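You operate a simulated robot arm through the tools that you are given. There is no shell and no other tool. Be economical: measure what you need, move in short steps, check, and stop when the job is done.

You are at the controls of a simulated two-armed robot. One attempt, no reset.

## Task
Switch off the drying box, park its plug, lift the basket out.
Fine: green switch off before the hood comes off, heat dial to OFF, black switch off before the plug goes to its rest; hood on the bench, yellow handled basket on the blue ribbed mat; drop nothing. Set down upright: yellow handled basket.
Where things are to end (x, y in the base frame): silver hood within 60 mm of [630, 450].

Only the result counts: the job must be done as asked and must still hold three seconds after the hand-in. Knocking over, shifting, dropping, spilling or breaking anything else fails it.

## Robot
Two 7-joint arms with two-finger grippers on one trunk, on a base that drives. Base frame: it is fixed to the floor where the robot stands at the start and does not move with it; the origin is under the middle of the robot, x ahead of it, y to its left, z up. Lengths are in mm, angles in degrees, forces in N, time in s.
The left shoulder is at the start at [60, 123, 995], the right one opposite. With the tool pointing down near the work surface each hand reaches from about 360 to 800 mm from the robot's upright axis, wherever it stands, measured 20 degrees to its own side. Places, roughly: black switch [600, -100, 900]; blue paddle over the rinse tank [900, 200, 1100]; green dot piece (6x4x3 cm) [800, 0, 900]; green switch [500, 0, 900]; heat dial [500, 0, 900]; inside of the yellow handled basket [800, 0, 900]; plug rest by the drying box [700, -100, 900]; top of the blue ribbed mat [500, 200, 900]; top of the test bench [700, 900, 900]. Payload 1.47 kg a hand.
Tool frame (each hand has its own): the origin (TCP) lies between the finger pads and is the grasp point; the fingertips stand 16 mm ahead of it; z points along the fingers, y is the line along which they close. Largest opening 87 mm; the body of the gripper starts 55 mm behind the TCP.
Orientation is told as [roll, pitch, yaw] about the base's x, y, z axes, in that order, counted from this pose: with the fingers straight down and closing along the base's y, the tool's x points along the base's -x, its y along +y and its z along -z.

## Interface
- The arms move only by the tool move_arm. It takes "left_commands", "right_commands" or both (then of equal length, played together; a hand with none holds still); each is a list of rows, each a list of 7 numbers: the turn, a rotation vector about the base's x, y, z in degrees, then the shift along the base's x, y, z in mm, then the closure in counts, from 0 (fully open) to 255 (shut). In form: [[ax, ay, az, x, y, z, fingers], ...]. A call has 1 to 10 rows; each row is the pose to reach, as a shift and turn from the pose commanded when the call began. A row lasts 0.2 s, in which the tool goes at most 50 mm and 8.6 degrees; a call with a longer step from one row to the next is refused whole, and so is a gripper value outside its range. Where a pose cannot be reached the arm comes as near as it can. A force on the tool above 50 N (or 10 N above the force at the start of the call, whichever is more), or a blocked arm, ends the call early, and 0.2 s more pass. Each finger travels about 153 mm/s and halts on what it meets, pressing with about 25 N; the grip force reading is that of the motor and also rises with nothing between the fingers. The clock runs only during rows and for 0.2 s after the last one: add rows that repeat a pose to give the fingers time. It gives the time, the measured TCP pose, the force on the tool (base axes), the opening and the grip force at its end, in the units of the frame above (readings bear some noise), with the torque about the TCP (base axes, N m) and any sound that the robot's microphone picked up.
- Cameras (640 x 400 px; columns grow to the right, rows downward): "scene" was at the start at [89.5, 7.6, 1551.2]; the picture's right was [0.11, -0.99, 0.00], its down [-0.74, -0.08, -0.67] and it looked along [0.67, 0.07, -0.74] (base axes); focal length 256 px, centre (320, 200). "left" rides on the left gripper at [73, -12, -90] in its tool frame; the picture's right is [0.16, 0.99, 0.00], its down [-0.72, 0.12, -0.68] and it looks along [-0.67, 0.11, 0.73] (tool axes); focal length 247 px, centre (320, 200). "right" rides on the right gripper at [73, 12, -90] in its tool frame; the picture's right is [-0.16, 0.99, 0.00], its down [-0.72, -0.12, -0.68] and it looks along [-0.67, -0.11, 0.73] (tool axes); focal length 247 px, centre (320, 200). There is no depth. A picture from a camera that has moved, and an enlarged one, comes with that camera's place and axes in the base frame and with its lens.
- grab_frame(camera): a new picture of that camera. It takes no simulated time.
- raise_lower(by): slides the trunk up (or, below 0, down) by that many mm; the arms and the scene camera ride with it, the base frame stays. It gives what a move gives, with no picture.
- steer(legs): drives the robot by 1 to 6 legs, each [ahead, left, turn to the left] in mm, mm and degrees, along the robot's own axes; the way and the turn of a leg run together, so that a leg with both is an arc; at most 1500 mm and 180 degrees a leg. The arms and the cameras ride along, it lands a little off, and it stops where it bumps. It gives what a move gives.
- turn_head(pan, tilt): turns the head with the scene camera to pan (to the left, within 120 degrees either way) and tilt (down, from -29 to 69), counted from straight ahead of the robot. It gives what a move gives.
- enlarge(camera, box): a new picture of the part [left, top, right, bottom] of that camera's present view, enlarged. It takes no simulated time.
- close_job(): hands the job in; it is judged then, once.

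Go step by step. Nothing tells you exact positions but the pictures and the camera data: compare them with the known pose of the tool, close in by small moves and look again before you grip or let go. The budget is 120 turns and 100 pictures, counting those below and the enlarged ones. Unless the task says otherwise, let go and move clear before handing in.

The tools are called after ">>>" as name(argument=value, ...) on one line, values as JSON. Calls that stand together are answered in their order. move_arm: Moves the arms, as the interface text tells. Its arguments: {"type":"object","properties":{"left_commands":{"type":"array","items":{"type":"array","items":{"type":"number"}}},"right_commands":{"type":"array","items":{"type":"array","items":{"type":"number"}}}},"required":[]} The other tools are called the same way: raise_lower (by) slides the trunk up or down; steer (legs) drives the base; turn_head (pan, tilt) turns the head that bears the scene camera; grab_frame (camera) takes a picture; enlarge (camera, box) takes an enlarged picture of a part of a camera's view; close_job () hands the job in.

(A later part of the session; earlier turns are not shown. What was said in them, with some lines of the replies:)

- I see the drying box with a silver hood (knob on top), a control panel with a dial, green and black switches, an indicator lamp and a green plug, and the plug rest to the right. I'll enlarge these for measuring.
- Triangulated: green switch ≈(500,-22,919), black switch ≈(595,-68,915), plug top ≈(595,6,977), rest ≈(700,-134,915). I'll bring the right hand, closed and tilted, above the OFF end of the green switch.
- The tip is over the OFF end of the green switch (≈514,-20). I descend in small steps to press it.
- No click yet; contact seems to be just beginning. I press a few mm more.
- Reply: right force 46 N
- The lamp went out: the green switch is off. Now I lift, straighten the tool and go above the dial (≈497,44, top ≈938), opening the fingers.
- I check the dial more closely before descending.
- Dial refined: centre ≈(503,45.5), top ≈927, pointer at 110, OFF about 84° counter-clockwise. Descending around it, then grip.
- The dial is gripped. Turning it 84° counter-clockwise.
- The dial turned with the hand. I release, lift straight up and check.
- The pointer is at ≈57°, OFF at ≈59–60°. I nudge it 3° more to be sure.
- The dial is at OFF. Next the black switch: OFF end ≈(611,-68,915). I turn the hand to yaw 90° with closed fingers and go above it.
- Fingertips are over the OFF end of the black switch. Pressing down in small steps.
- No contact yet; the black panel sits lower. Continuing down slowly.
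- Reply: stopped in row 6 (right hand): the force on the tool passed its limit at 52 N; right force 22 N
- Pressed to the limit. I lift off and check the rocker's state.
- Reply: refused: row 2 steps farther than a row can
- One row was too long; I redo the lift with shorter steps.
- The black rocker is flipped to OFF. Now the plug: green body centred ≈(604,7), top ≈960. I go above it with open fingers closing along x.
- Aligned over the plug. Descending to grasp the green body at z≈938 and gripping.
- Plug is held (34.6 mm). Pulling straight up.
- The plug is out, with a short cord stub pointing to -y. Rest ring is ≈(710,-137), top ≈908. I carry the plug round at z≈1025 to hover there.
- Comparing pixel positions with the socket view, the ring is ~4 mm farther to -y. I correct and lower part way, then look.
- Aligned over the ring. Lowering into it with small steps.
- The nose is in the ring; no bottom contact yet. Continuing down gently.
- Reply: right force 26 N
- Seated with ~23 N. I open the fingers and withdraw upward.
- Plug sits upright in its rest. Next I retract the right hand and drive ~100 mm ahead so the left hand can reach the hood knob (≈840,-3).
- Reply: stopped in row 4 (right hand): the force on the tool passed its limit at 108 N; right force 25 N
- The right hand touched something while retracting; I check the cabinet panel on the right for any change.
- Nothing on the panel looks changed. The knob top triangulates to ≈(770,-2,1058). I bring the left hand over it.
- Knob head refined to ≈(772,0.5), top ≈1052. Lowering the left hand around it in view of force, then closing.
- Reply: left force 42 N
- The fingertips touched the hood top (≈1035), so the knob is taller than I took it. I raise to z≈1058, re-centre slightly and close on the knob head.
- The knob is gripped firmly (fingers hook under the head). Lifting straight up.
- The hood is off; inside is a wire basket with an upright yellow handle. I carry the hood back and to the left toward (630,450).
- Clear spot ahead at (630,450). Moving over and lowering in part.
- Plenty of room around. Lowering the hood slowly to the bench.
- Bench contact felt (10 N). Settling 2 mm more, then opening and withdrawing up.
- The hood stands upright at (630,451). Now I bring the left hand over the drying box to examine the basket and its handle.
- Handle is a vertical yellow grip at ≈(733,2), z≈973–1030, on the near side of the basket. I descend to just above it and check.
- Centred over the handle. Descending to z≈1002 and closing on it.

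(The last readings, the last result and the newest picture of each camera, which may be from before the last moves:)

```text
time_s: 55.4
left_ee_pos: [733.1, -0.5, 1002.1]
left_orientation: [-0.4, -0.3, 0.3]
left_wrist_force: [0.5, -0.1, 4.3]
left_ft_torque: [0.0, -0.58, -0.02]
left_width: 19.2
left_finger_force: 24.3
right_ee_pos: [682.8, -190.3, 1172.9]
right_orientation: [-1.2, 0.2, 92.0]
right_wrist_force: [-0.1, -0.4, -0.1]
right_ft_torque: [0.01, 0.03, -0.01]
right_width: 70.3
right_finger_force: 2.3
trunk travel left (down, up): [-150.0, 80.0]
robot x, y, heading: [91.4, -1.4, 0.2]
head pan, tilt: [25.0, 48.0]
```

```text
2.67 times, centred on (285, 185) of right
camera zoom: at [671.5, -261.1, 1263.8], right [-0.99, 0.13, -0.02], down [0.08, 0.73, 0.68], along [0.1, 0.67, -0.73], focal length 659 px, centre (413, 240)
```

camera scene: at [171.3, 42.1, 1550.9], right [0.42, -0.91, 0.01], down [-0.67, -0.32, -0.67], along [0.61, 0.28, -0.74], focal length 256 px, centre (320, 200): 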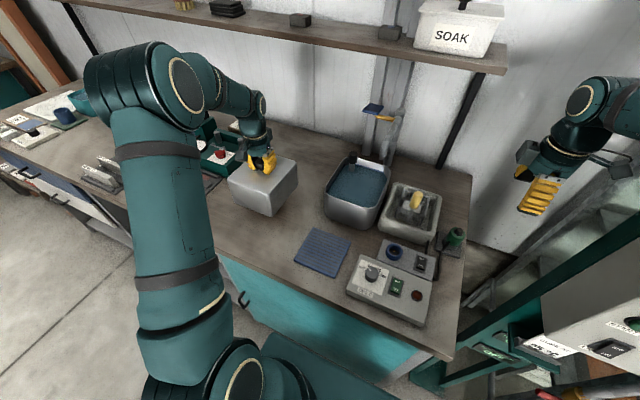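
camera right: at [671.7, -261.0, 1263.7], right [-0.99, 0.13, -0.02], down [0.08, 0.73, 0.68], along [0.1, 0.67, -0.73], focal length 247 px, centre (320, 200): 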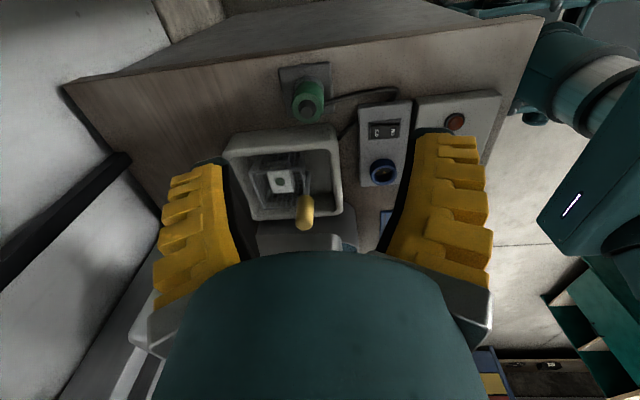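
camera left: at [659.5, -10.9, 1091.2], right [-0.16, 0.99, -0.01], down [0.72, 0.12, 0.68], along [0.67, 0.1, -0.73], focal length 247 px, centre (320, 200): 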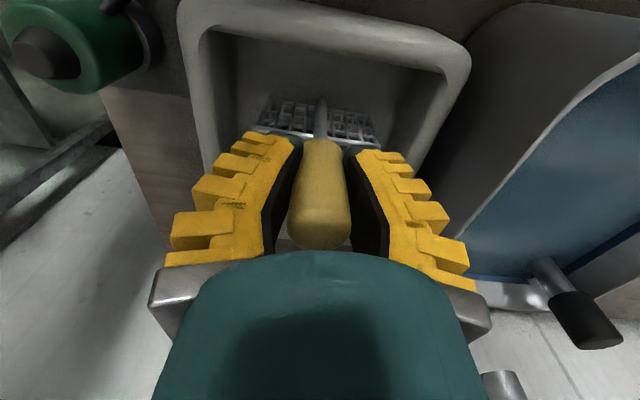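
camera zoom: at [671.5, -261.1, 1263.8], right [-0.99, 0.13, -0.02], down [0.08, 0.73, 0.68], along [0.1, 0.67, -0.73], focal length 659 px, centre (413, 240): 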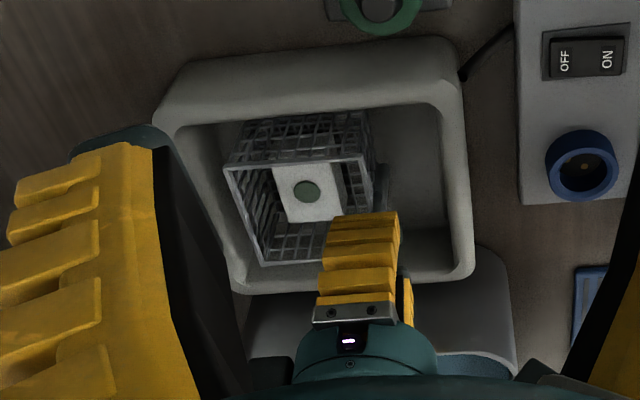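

Handle gripped. Lifting gently a little to check for tilt.

>>> move_arm(left_commands=[[0, 0, 0, 0, 0, 4, 255], [0, 0, 0, 0, 0, 10, 255], [0, 0, 0, 0, 0, 20, 255], [0, 0, 0, 0, 0, 30, 255], [0, 0, 0, 0, 0, 40, 255]])

>>> enlarge(camera="right", box=[210, 110, 360, 260])

>>> enlarge(camera="scene", box=[350, 130, 470, 250])

```text
time_s: 56.5
left_ee_pos: [732.4, -0.9, 1041.6]
left_orientation: [-0.3, -0.2, 0.2]
left_wrist_force: [0.5, 0.7, -2.0]
left_ft_torque: [0.03, 0.08, -0.01]
left_width: 14.1
left_finger_force: 25.1
right_ee_pos: [683.0, -190.1, 1173.0]
right_orientation: [-1.4, 0.2, 91.9]
right_wrist_force: [-0.4, -0.6, 0.7]
right_ft_torque: [0.02, -0.01, 0.01]
right_width: 70.4
right_finger_force: 2.5
trunk travel left (down, up): [-150.0, 80.0]
robot x, y, heading: [92.3, 0.8, 0.0]
head pan, tilt: [25.0, 48.0]
```

```text
2.67 times, centred on (285, 185) of right
camera zoom: at [671.5, -261.1, 1263.8], right [-0.99, 0.13, -0.02], down [0.08, 0.73, 0.68], along [0.1, 0.67, -0.73], focal length 659 px, centre (413, 240)
```

zoom: 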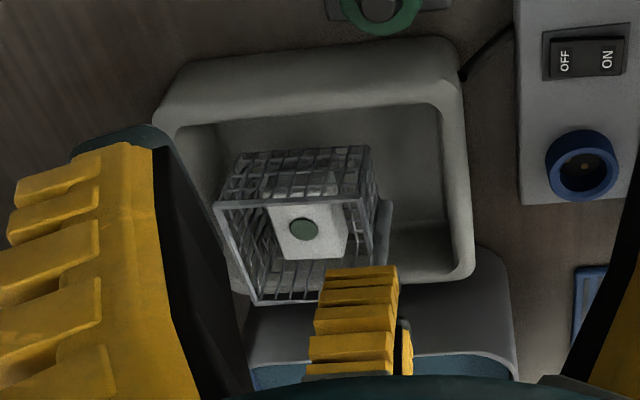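

```text
3.33 times, centred on (410, 190) of scene
camera zoom: at [171.1, 42.1, 1551.0], right [0.42, -0.91, 0.01], down [-0.67, -0.32, -0.67], along [0.61, 0.28, -0.74], focal length 854 px, centre (20, 233)
```

zoom: 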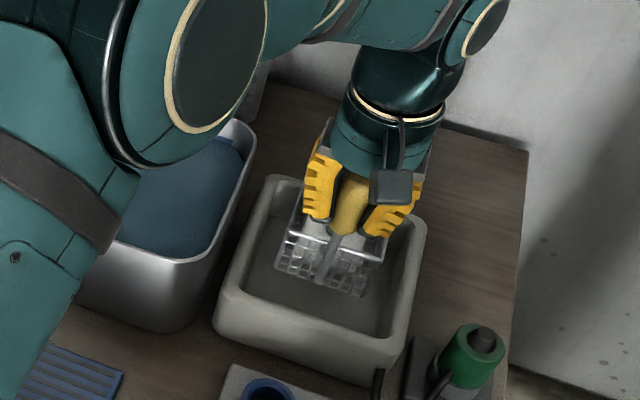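

>>> grab_frame(camera="left")

```text
25 pictures are left
camera left: at [659.0, -10.5, 1130.6], right [-0.16, 0.99, -0.01], down [0.72, 0.12, 0.68], along [0.67, 0.1, -0.73], focal length 247 px, centre (320, 200)
```

left: 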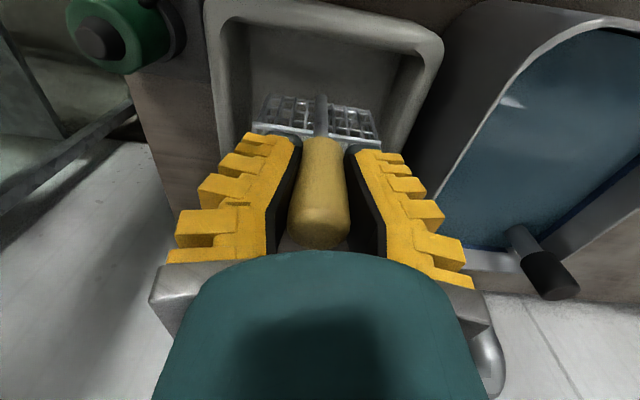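

Grip is firm and the basket hangs nearly level. Lifting clear of the rim, then carrying it back and left toward the mat.

>>> move_arm(left_commands=[[0, 0, 0, 0, 0, 20, 255], [0, 0, 0, 0, 0, 45, 255], [0, 0, 0, 0, 0, 70, 255], [0, 0, 0, 0, 0, 90, 255], [0, 0, 0, -25, 0, 90, 255], [0, 0, 0, -60, 0, 90, 255], [0, 0, 0, -95, 0, 90, 255], [0, 0, 0, -130, 5, 90, 255], [0, 0, 0, -160, 25, 90, 255], [0, 0, 0, -180, 50, 90, 255]])

>>> grab_frame(camera="scene")

```text
time_s: 58.8
left_ee_pos: [551.7, 49.9, 1130.5]
left_orientation: [-0.5, -0.1, 0.2]
left_wrist_force: [-0.6, 0.7, -2.4]
left_ft_torque: [0.01, 0.07, 0.01]
left_width: 13.3
left_finger_force: 25.5
right_ee_pos: [682.0, -189.0, 1174.4]
right_orientation: [-1.3, 0.2, 91.9]
right_wrist_force: [0.6, -0.3, 0.3]
right_ft_torque: [-0.02, -0.01, 0.01]
right_width: 70.5
right_finger_force: 2.8
trunk travel left (down, up): [-150.0, 80.0]
robot x, y, heading: [89.5, 1.7, 0.1]
head pan, tilt: [25.0, 48.0]
```

```text
24 pictures are left
camera scene: at [171.1, 42.1, 1550.9], right [0.42, -0.91, 0.01], down [-0.67, -0.32, -0.67], along [0.61, 0.28, -0.74], focal length 256 px, centre (320, 200)
```

scene: 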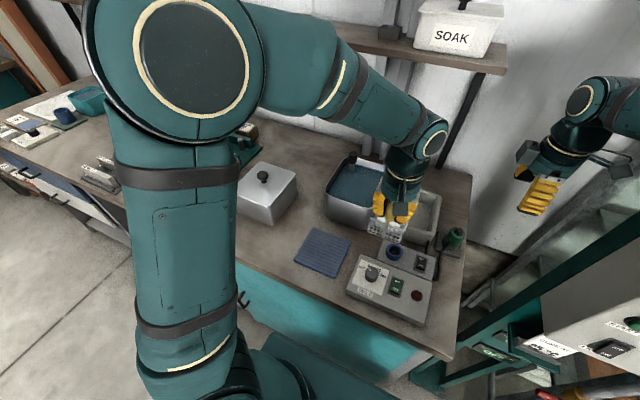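

Carrying on to above the mat, with the handle at (488,199) so that the basket's centre falls on the mat centre ≈(530,199).

>>> move_arm(left_commands=[[0, 0, 0, -15, 30, 0, 255], [0, 0, 0, -30, 65, 0, 255], [0, 0, 0, -45, 100, 0, 255], [0, 0, 0, -58, 130, 0, 255], [0, 0, 0, -64, 149, 0, 255], [0, 0, 0, -64, 149, -30, 255], [0, 0, 0, -64, 149, -60, 255], [0, 0, 0, -64, 149, -60, 255]])

>>> turn_head(pan=30, tilt=60)

>>> grab_frame(camera="scene")

>>> grab_frame(camera="left")

```text
time_s: 60.5
left_ee_pos: [488.7, 200.3, 1068.6]
left_orientation: [-0.4, -0.1, 0.2]
left_wrist_force: [-0.7, 0.4, -1.7]
left_ft_torque: [0.02, 0.05, -0.02]
left_width: 13.5
left_finger_force: 24.7
right_ee_pos: [682.8, -189.0, 1173.4]
right_orientation: [-1.2, 0.2, 91.9]
right_wrist_force: [0.5, -0.3, -0.5]
right_ft_torque: [0.0, 0.0, 0.01]
right_width: 70.5
right_finger_force: 3.0
trunk travel left (down, up): [-150.0, 80.0]
robot x, y, heading: [89.5, -0.7, -0.0]
head pan, tilt: [25.0, 48.0]
```

```text
time_s: 61.3
left_ee_pos: [488.5, 199.9, 1070.4]
left_orientation: [-0.4, -0.1, 0.2]
left_wrist_force: [0.6, -0.4, -1.7]
left_ft_torque: [0.0, 0.09, 0.02]
left_width: 13.4
left_finger_force: 24.3
right_ee_pos: [682.7, -189.7, 1174.2]
right_orientation: [-1.3, 0.2, 92.0]
right_wrist_force: [-0.6, 0.3, 0.1]
right_ft_torque: [0.02, 0.01, 0.0]
right_width: 70.3
right_finger_force: 2.6
trunk travel left (down, up): [-150.0, 80.0]
robot x, y, heading: [90.5, 0.7, 0.1]
head pan, tilt: [30.0, 60.0]
```

```text
23 pictures are left
camera scene: at [157.4, 42.0, 1535.7], right [0.5, -0.86, 0.01], down [-0.75, -0.44, -0.5], along [0.43, 0.25, -0.87], focal length 256 px, centre (320, 200)
```

scene: 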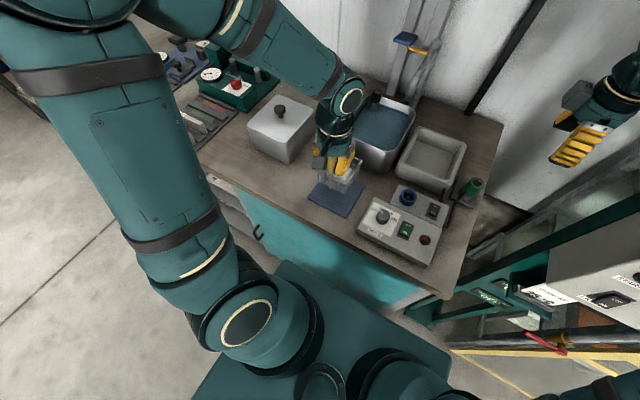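

```text
22 pictures are left
camera left: at [415.2, 188.3, 1159.2], right [-0.16, 0.99, -0.01], down [0.72, 0.12, 0.68], along [0.67, 0.1, -0.73], focal length 247 px, centre (320, 200)
```

left: 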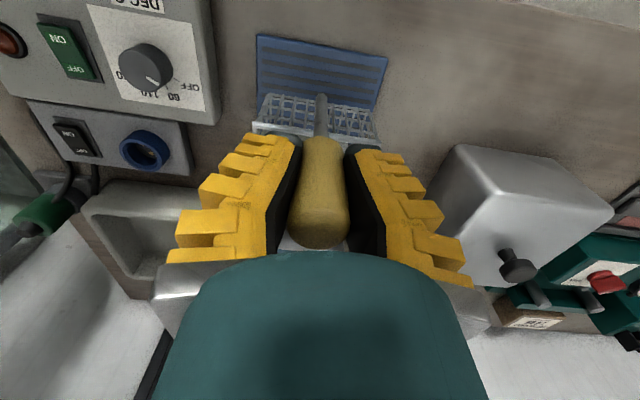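

The mat spans ≈x 467–593, y 135–263; the basket is over its middle. Lowering gradually.

>>> move_arm(left_commands=[[0, 0, 0, 1, 0, -15, 255], [0, 0, 0, 1, 0, -30, 255], [0, 0, 0, 1, 0, -40, 255], [0, 0, 0, 1, 0, -46, 255], [0, 0, 0, 1, 0, -50, 255], [0, 0, 0, 1, 0, -54, 255], [0, 0, 0, 1, 0, -58, 255]])

>>> enlarge(camera="scene", box=[280, 130, 400, 250])

```text
time_s: 62.9
left_ee_pos: [488.8, 199.3, 1010.9]
left_orientation: [-0.3, -0.1, 0.2]
left_wrist_force: [0.7, -0.6, -1.6]
left_ft_torque: [0.01, 0.06, 0.01]
left_width: 13.1
left_finger_force: 25.1
right_ee_pos: [682.2, -189.0, 1174.0]
right_orientation: [-1.3, 0.2, 92.0]
right_wrist_force: [-0.4, 0.4, -0.4]
right_ft_torque: [0.02, 0.0, -0.02]
right_width: 70.4
right_finger_force: 2.8
trunk travel left (down, up): [-150.0, 80.0]
robot x, y, heading: [92.1, -1.5, 0.3]
head pan, tilt: [30.0, 60.0]
```

```text
3.33 times, centred on (340, 190) of scene
camera zoom: at [157.3, 42.0, 1535.6], right [0.5, -0.86, 0.01], down [-0.75, -0.44, -0.5], along [0.43, 0.25, -0.87], focal length 854 px, centre (253, 233)
```

zoom: 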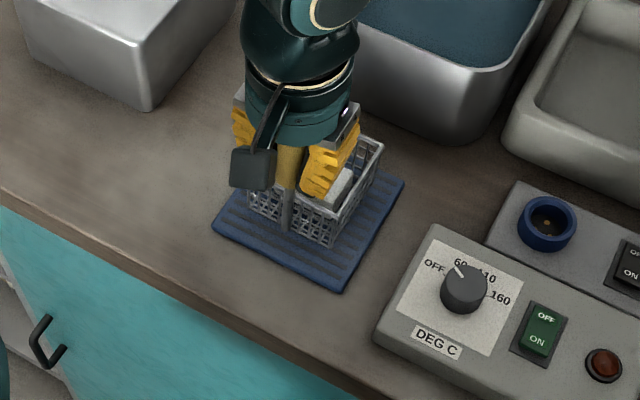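

Nearly down; the basket is over the mat. Continuing in small steps to contact.

>>> move_arm(left_commands=[[0, 0, 0, 0, 0, -4, 255], [0, 0, 0, 0, 0, -7, 255], [0, 0, 0, 0, 0, -10, 255], [0, 0, 0, 0, 0, -12, 255], [0, 0, 0, 0, 0, -14, 255], [0, 0, 0, 0, 0, -16, 255]])

>>> enlarge(camera="scene", box=[290, 150, 370, 230])

>>> enlarge(camera="scene", box=[360, 190, 410, 240])

```text
time_s: 64.3
left_ee_pos: [487.8, 198.1, 994.3]
left_orientation: [-0.4, 0.0, 0.2]
left_wrist_force: [-15.7, 1.0, 18.7]
left_ft_torque: [-0.01, 0.08, 0.03]
left_width: 19.7
left_finger_force: 25.2
right_ee_pos: [682.9, -189.8, 1174.2]
right_orientation: [-1.3, 0.1, 92.0]
right_wrist_force: [-0.8, 0.0, 0.1]
right_ft_torque: [0.02, 0.02, 0.02]
right_width: 70.5
right_finger_force: 2.5
trunk travel left (down, up): [-150.0, 80.0]
robot x, y, heading: [84.7, 3.7, 0.4]
head pan, tilt: [30.0, 60.0]
```

```text
5.00 times, centred on (330, 190) of scene
camera zoom: at [157.0, 41.7, 1535.8], right [0.5, -0.86, 0.01], down [-0.75, -0.44, -0.5], along [0.43, 0.25, -0.87], focal length 1281 px, centre (270, 250)
```

zoom: 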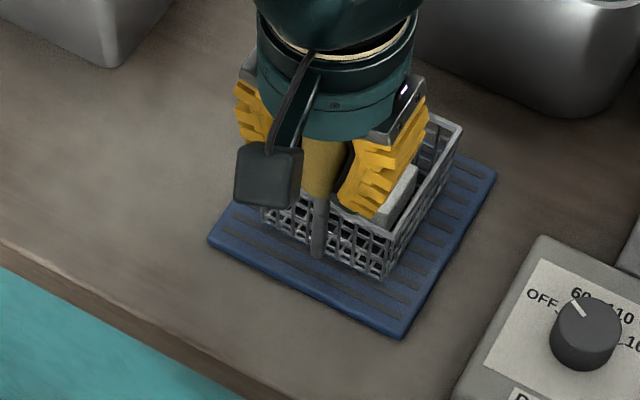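

```text
8.00 times, centred on (385, 215) of scene
camera zoom: at [157.0, 41.7, 1535.8], right [0.5, -0.86, 0.01], down [-0.75, -0.44, -0.5], along [0.43, 0.25, -0.87], focal length 2050 px, centre (-200, 80)
```

zoom: 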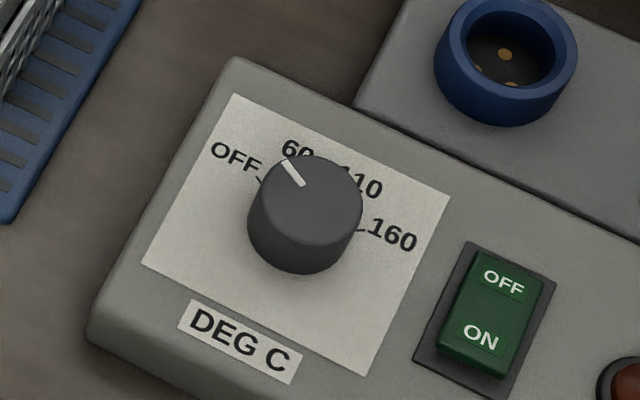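

Basket rests on the mat (≈19 N), upright; the dial pointer agrees with OFF (~63° vs ~60–67°). Relaxing the pressure, opening and rising straight up.

>>> move_arm(left_commands=[[0, 0, 0, 0, 0, 2, 255], [0, 0, 0, 0, 0, 2, 220], [0, 0, 0, 0, 0, 2, 150], [0, 0, 0, 0, 0, 2, 80], [0, 0, 0, 0, 0, 2, 80], [0, 0, 0, 0, 0, 20, 60], [0, 0, 0, 0, 0, 60, 60], [0, 0, 0, 0, 0, 105, 60], [0, 0, 0, 0, 0, 150, 60], [0, 0, 0, -20, 40, 180, 60]])

>>> enlarge(camera="scene", box=[260, 110, 400, 250])

>>> grab_frame(camera="scene")

```text
refused: row 10 steps farther than a row can; nothing moved
```

```text
2.86 times, centred on (330, 180) of scene
camera zoom: at [157.0, 41.7, 1535.8], right [0.5, -0.86, 0.01], down [-0.75, -0.44, -0.5], along [0.43, 0.25, -0.87], focal length 732 px, centre (291, 257)
```

zoom: 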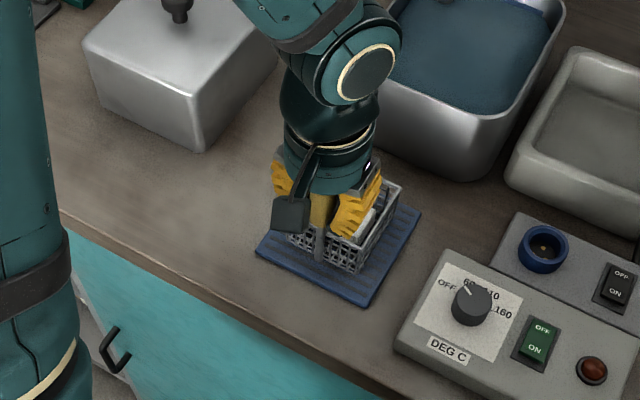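

```text
17 pictures are left
camera scene: at [157.0, 41.7, 1535.8], right [0.5, -0.86, 0.01], down [-0.75, -0.44, -0.5], along [0.43, 0.25, -0.87], focal length 256 px, centre (320, 200)
```

scene: 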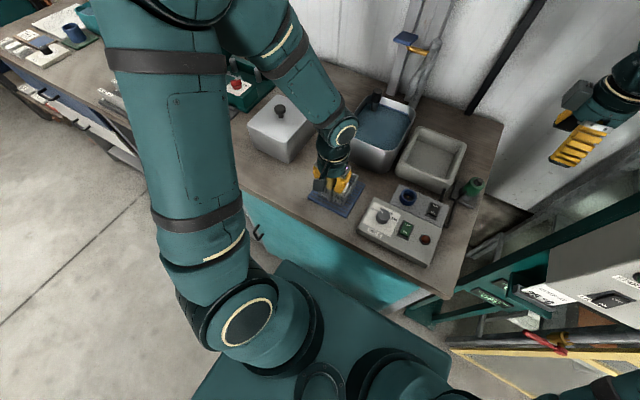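

The last row was too long; I redo the release with shorter steps.

>>> move_arm(left_commands=[[0, 0, 0, 0, 0, 2, 255], [0, 0, 0, 0, 0, 2, 220], [0, 0, 0, 0, 0, 2, 150], [0, 0, 0, 0, 0, 2, 80], [0, 0, 0, 0, 0, 2, 80], [0, 0, 0, 0, 0, 20, 60], [0, 0, 0, 0, 0, 60, 60], [0, 0, 0, 0, 0, 105, 60], [0, 0, 0, 0, 0, 145, 60], [0, 0, 0, 0, 30, 165, 60]])

>>> enlarge(camera="scene", box=[260, 110, 400, 250])

>>> grab_frame(camera="left")

```text
time_s: 66.5
left_ee_pos: [488.4, 229.1, 1161.1]
left_orientation: [-0.4, -0.1, 0.1]
left_wrist_force: [0.3, -0.1, 0.2]
left_ft_torque: [0.02, 0.02, 0.01]
left_width: 70.6
left_finger_force: 3.3
right_ee_pos: [681.9, -189.4, 1172.4]
right_orientation: [-1.3, 0.2, 91.9]
right_wrist_force: [-0.5, -0.6, -1.1]
right_ft_torque: [-0.03, -0.03, 0.0]
right_width: 70.6
right_finger_force: 2.8
trunk travel left (down, up): [-150.0, 80.0]
robot x, y, heading: [91.6, -3.9, 0.2]
head pan, tilt: [30.0, 60.0]
```

```text
2.86 times, centred on (330, 180) of scene
camera zoom: at [157.3, 42.0, 1535.6], right [0.5, -0.86, 0.01], down [-0.75, -0.44, -0.5], along [0.43, 0.25, -0.87], focal length 732 px, centre (291, 257)
```

zoom: 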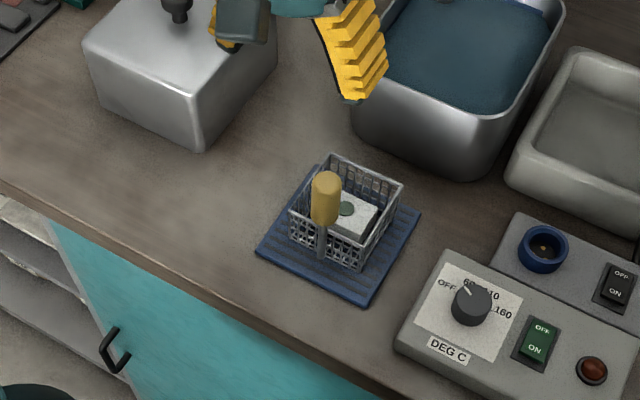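

```text
15 pictures are left
camera left: at [415.7, 218.7, 1250.3], right [-0.16, 0.99, -0.01], down [0.72, 0.12, 0.68], along [0.67, 0.1, -0.73], focal length 247 px, centre (320, 200)
```

left: 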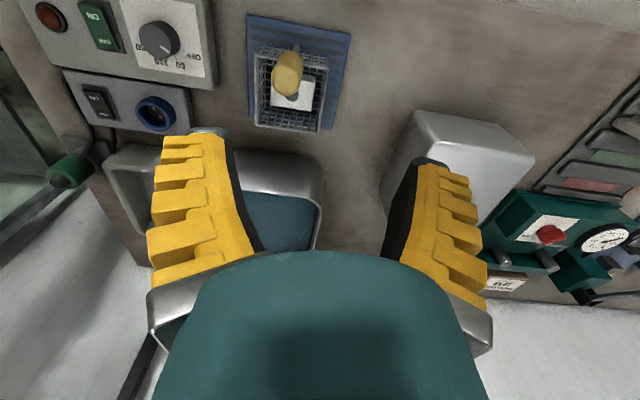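

Basket stands on the mat with the piece inside. A closer look at its footprint and at the panel/plug before handing in.

>>> enlarge(camera="scene", box=[300, 150, 360, 210])

>>> enlarge(camera="left", box=[0, 0, 200, 200])

>>> enlarge(camera="left", box=[235, 5, 365, 135])

```text
6.67 times, centred on (330, 180) of scene
camera zoom: at [157.3, 42.0, 1535.6], right [0.5, -0.86, 0.01], down [-0.75, -0.44, -0.5], along [0.43, 0.25, -0.87], focal length 1708 px, centre (253, 333)
```

zoom: 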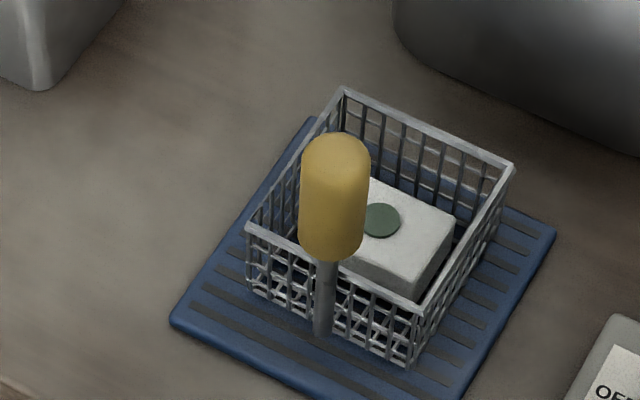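

```text
2.00 times, centred on (100, 100) of left
camera zoom: at [415.7, 218.7, 1250.3], right [-0.16, 0.99, -0.01], down [0.72, 0.12, 0.68], along [0.67, 0.1, -0.73], focal length 494 px, centre (760, 400)
```

zoom: 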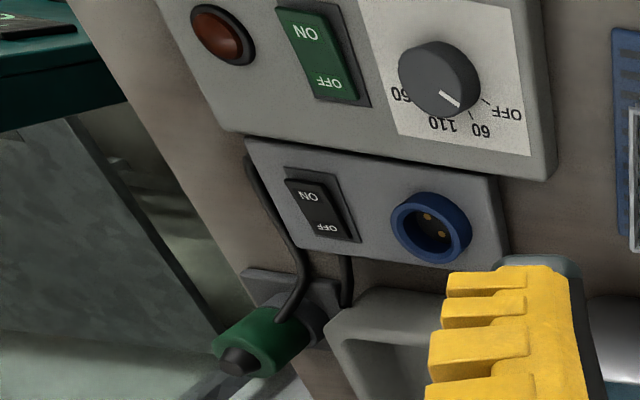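

```text
3.08 times, centred on (300, 70) of left
camera zoom: at [415.7, 218.7, 1250.3], right [-0.16, 0.99, -0.01], down [0.72, 0.12, 0.68], along [0.67, 0.1, -0.73], focal length 760 px, centre (382, 600)
```

zoom: 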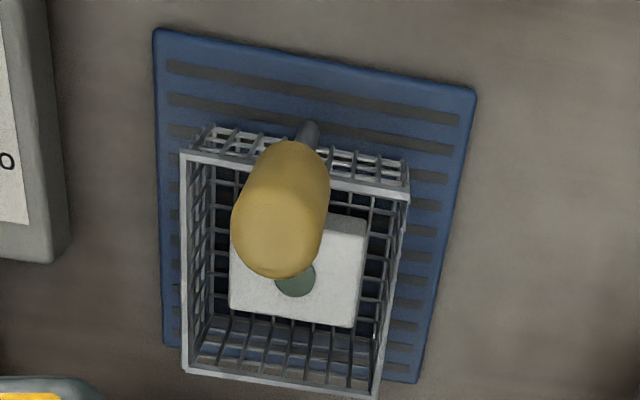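

Everything is in place: both switches and the dial are off, the plug is in its rest, the hood is at (630,450), and the basket is upright on the mat. Both hands are clear, so I'm handing in.

>>> close_job()

```text
The job is handed in.
```

The job is handed in. Both switches and the heat dial are off, and the plug is in its rest. The hood is on the bench at about (630, 451), and the yellow-handled basket stands upright on the blue mat with the piece still inside.

While I was pulling the right hand back after parking the plug, it hit something, with a peak of 108 N. I couldn't tell what it hit, and nothing in the pictures afterwards had visibly moved or changed.
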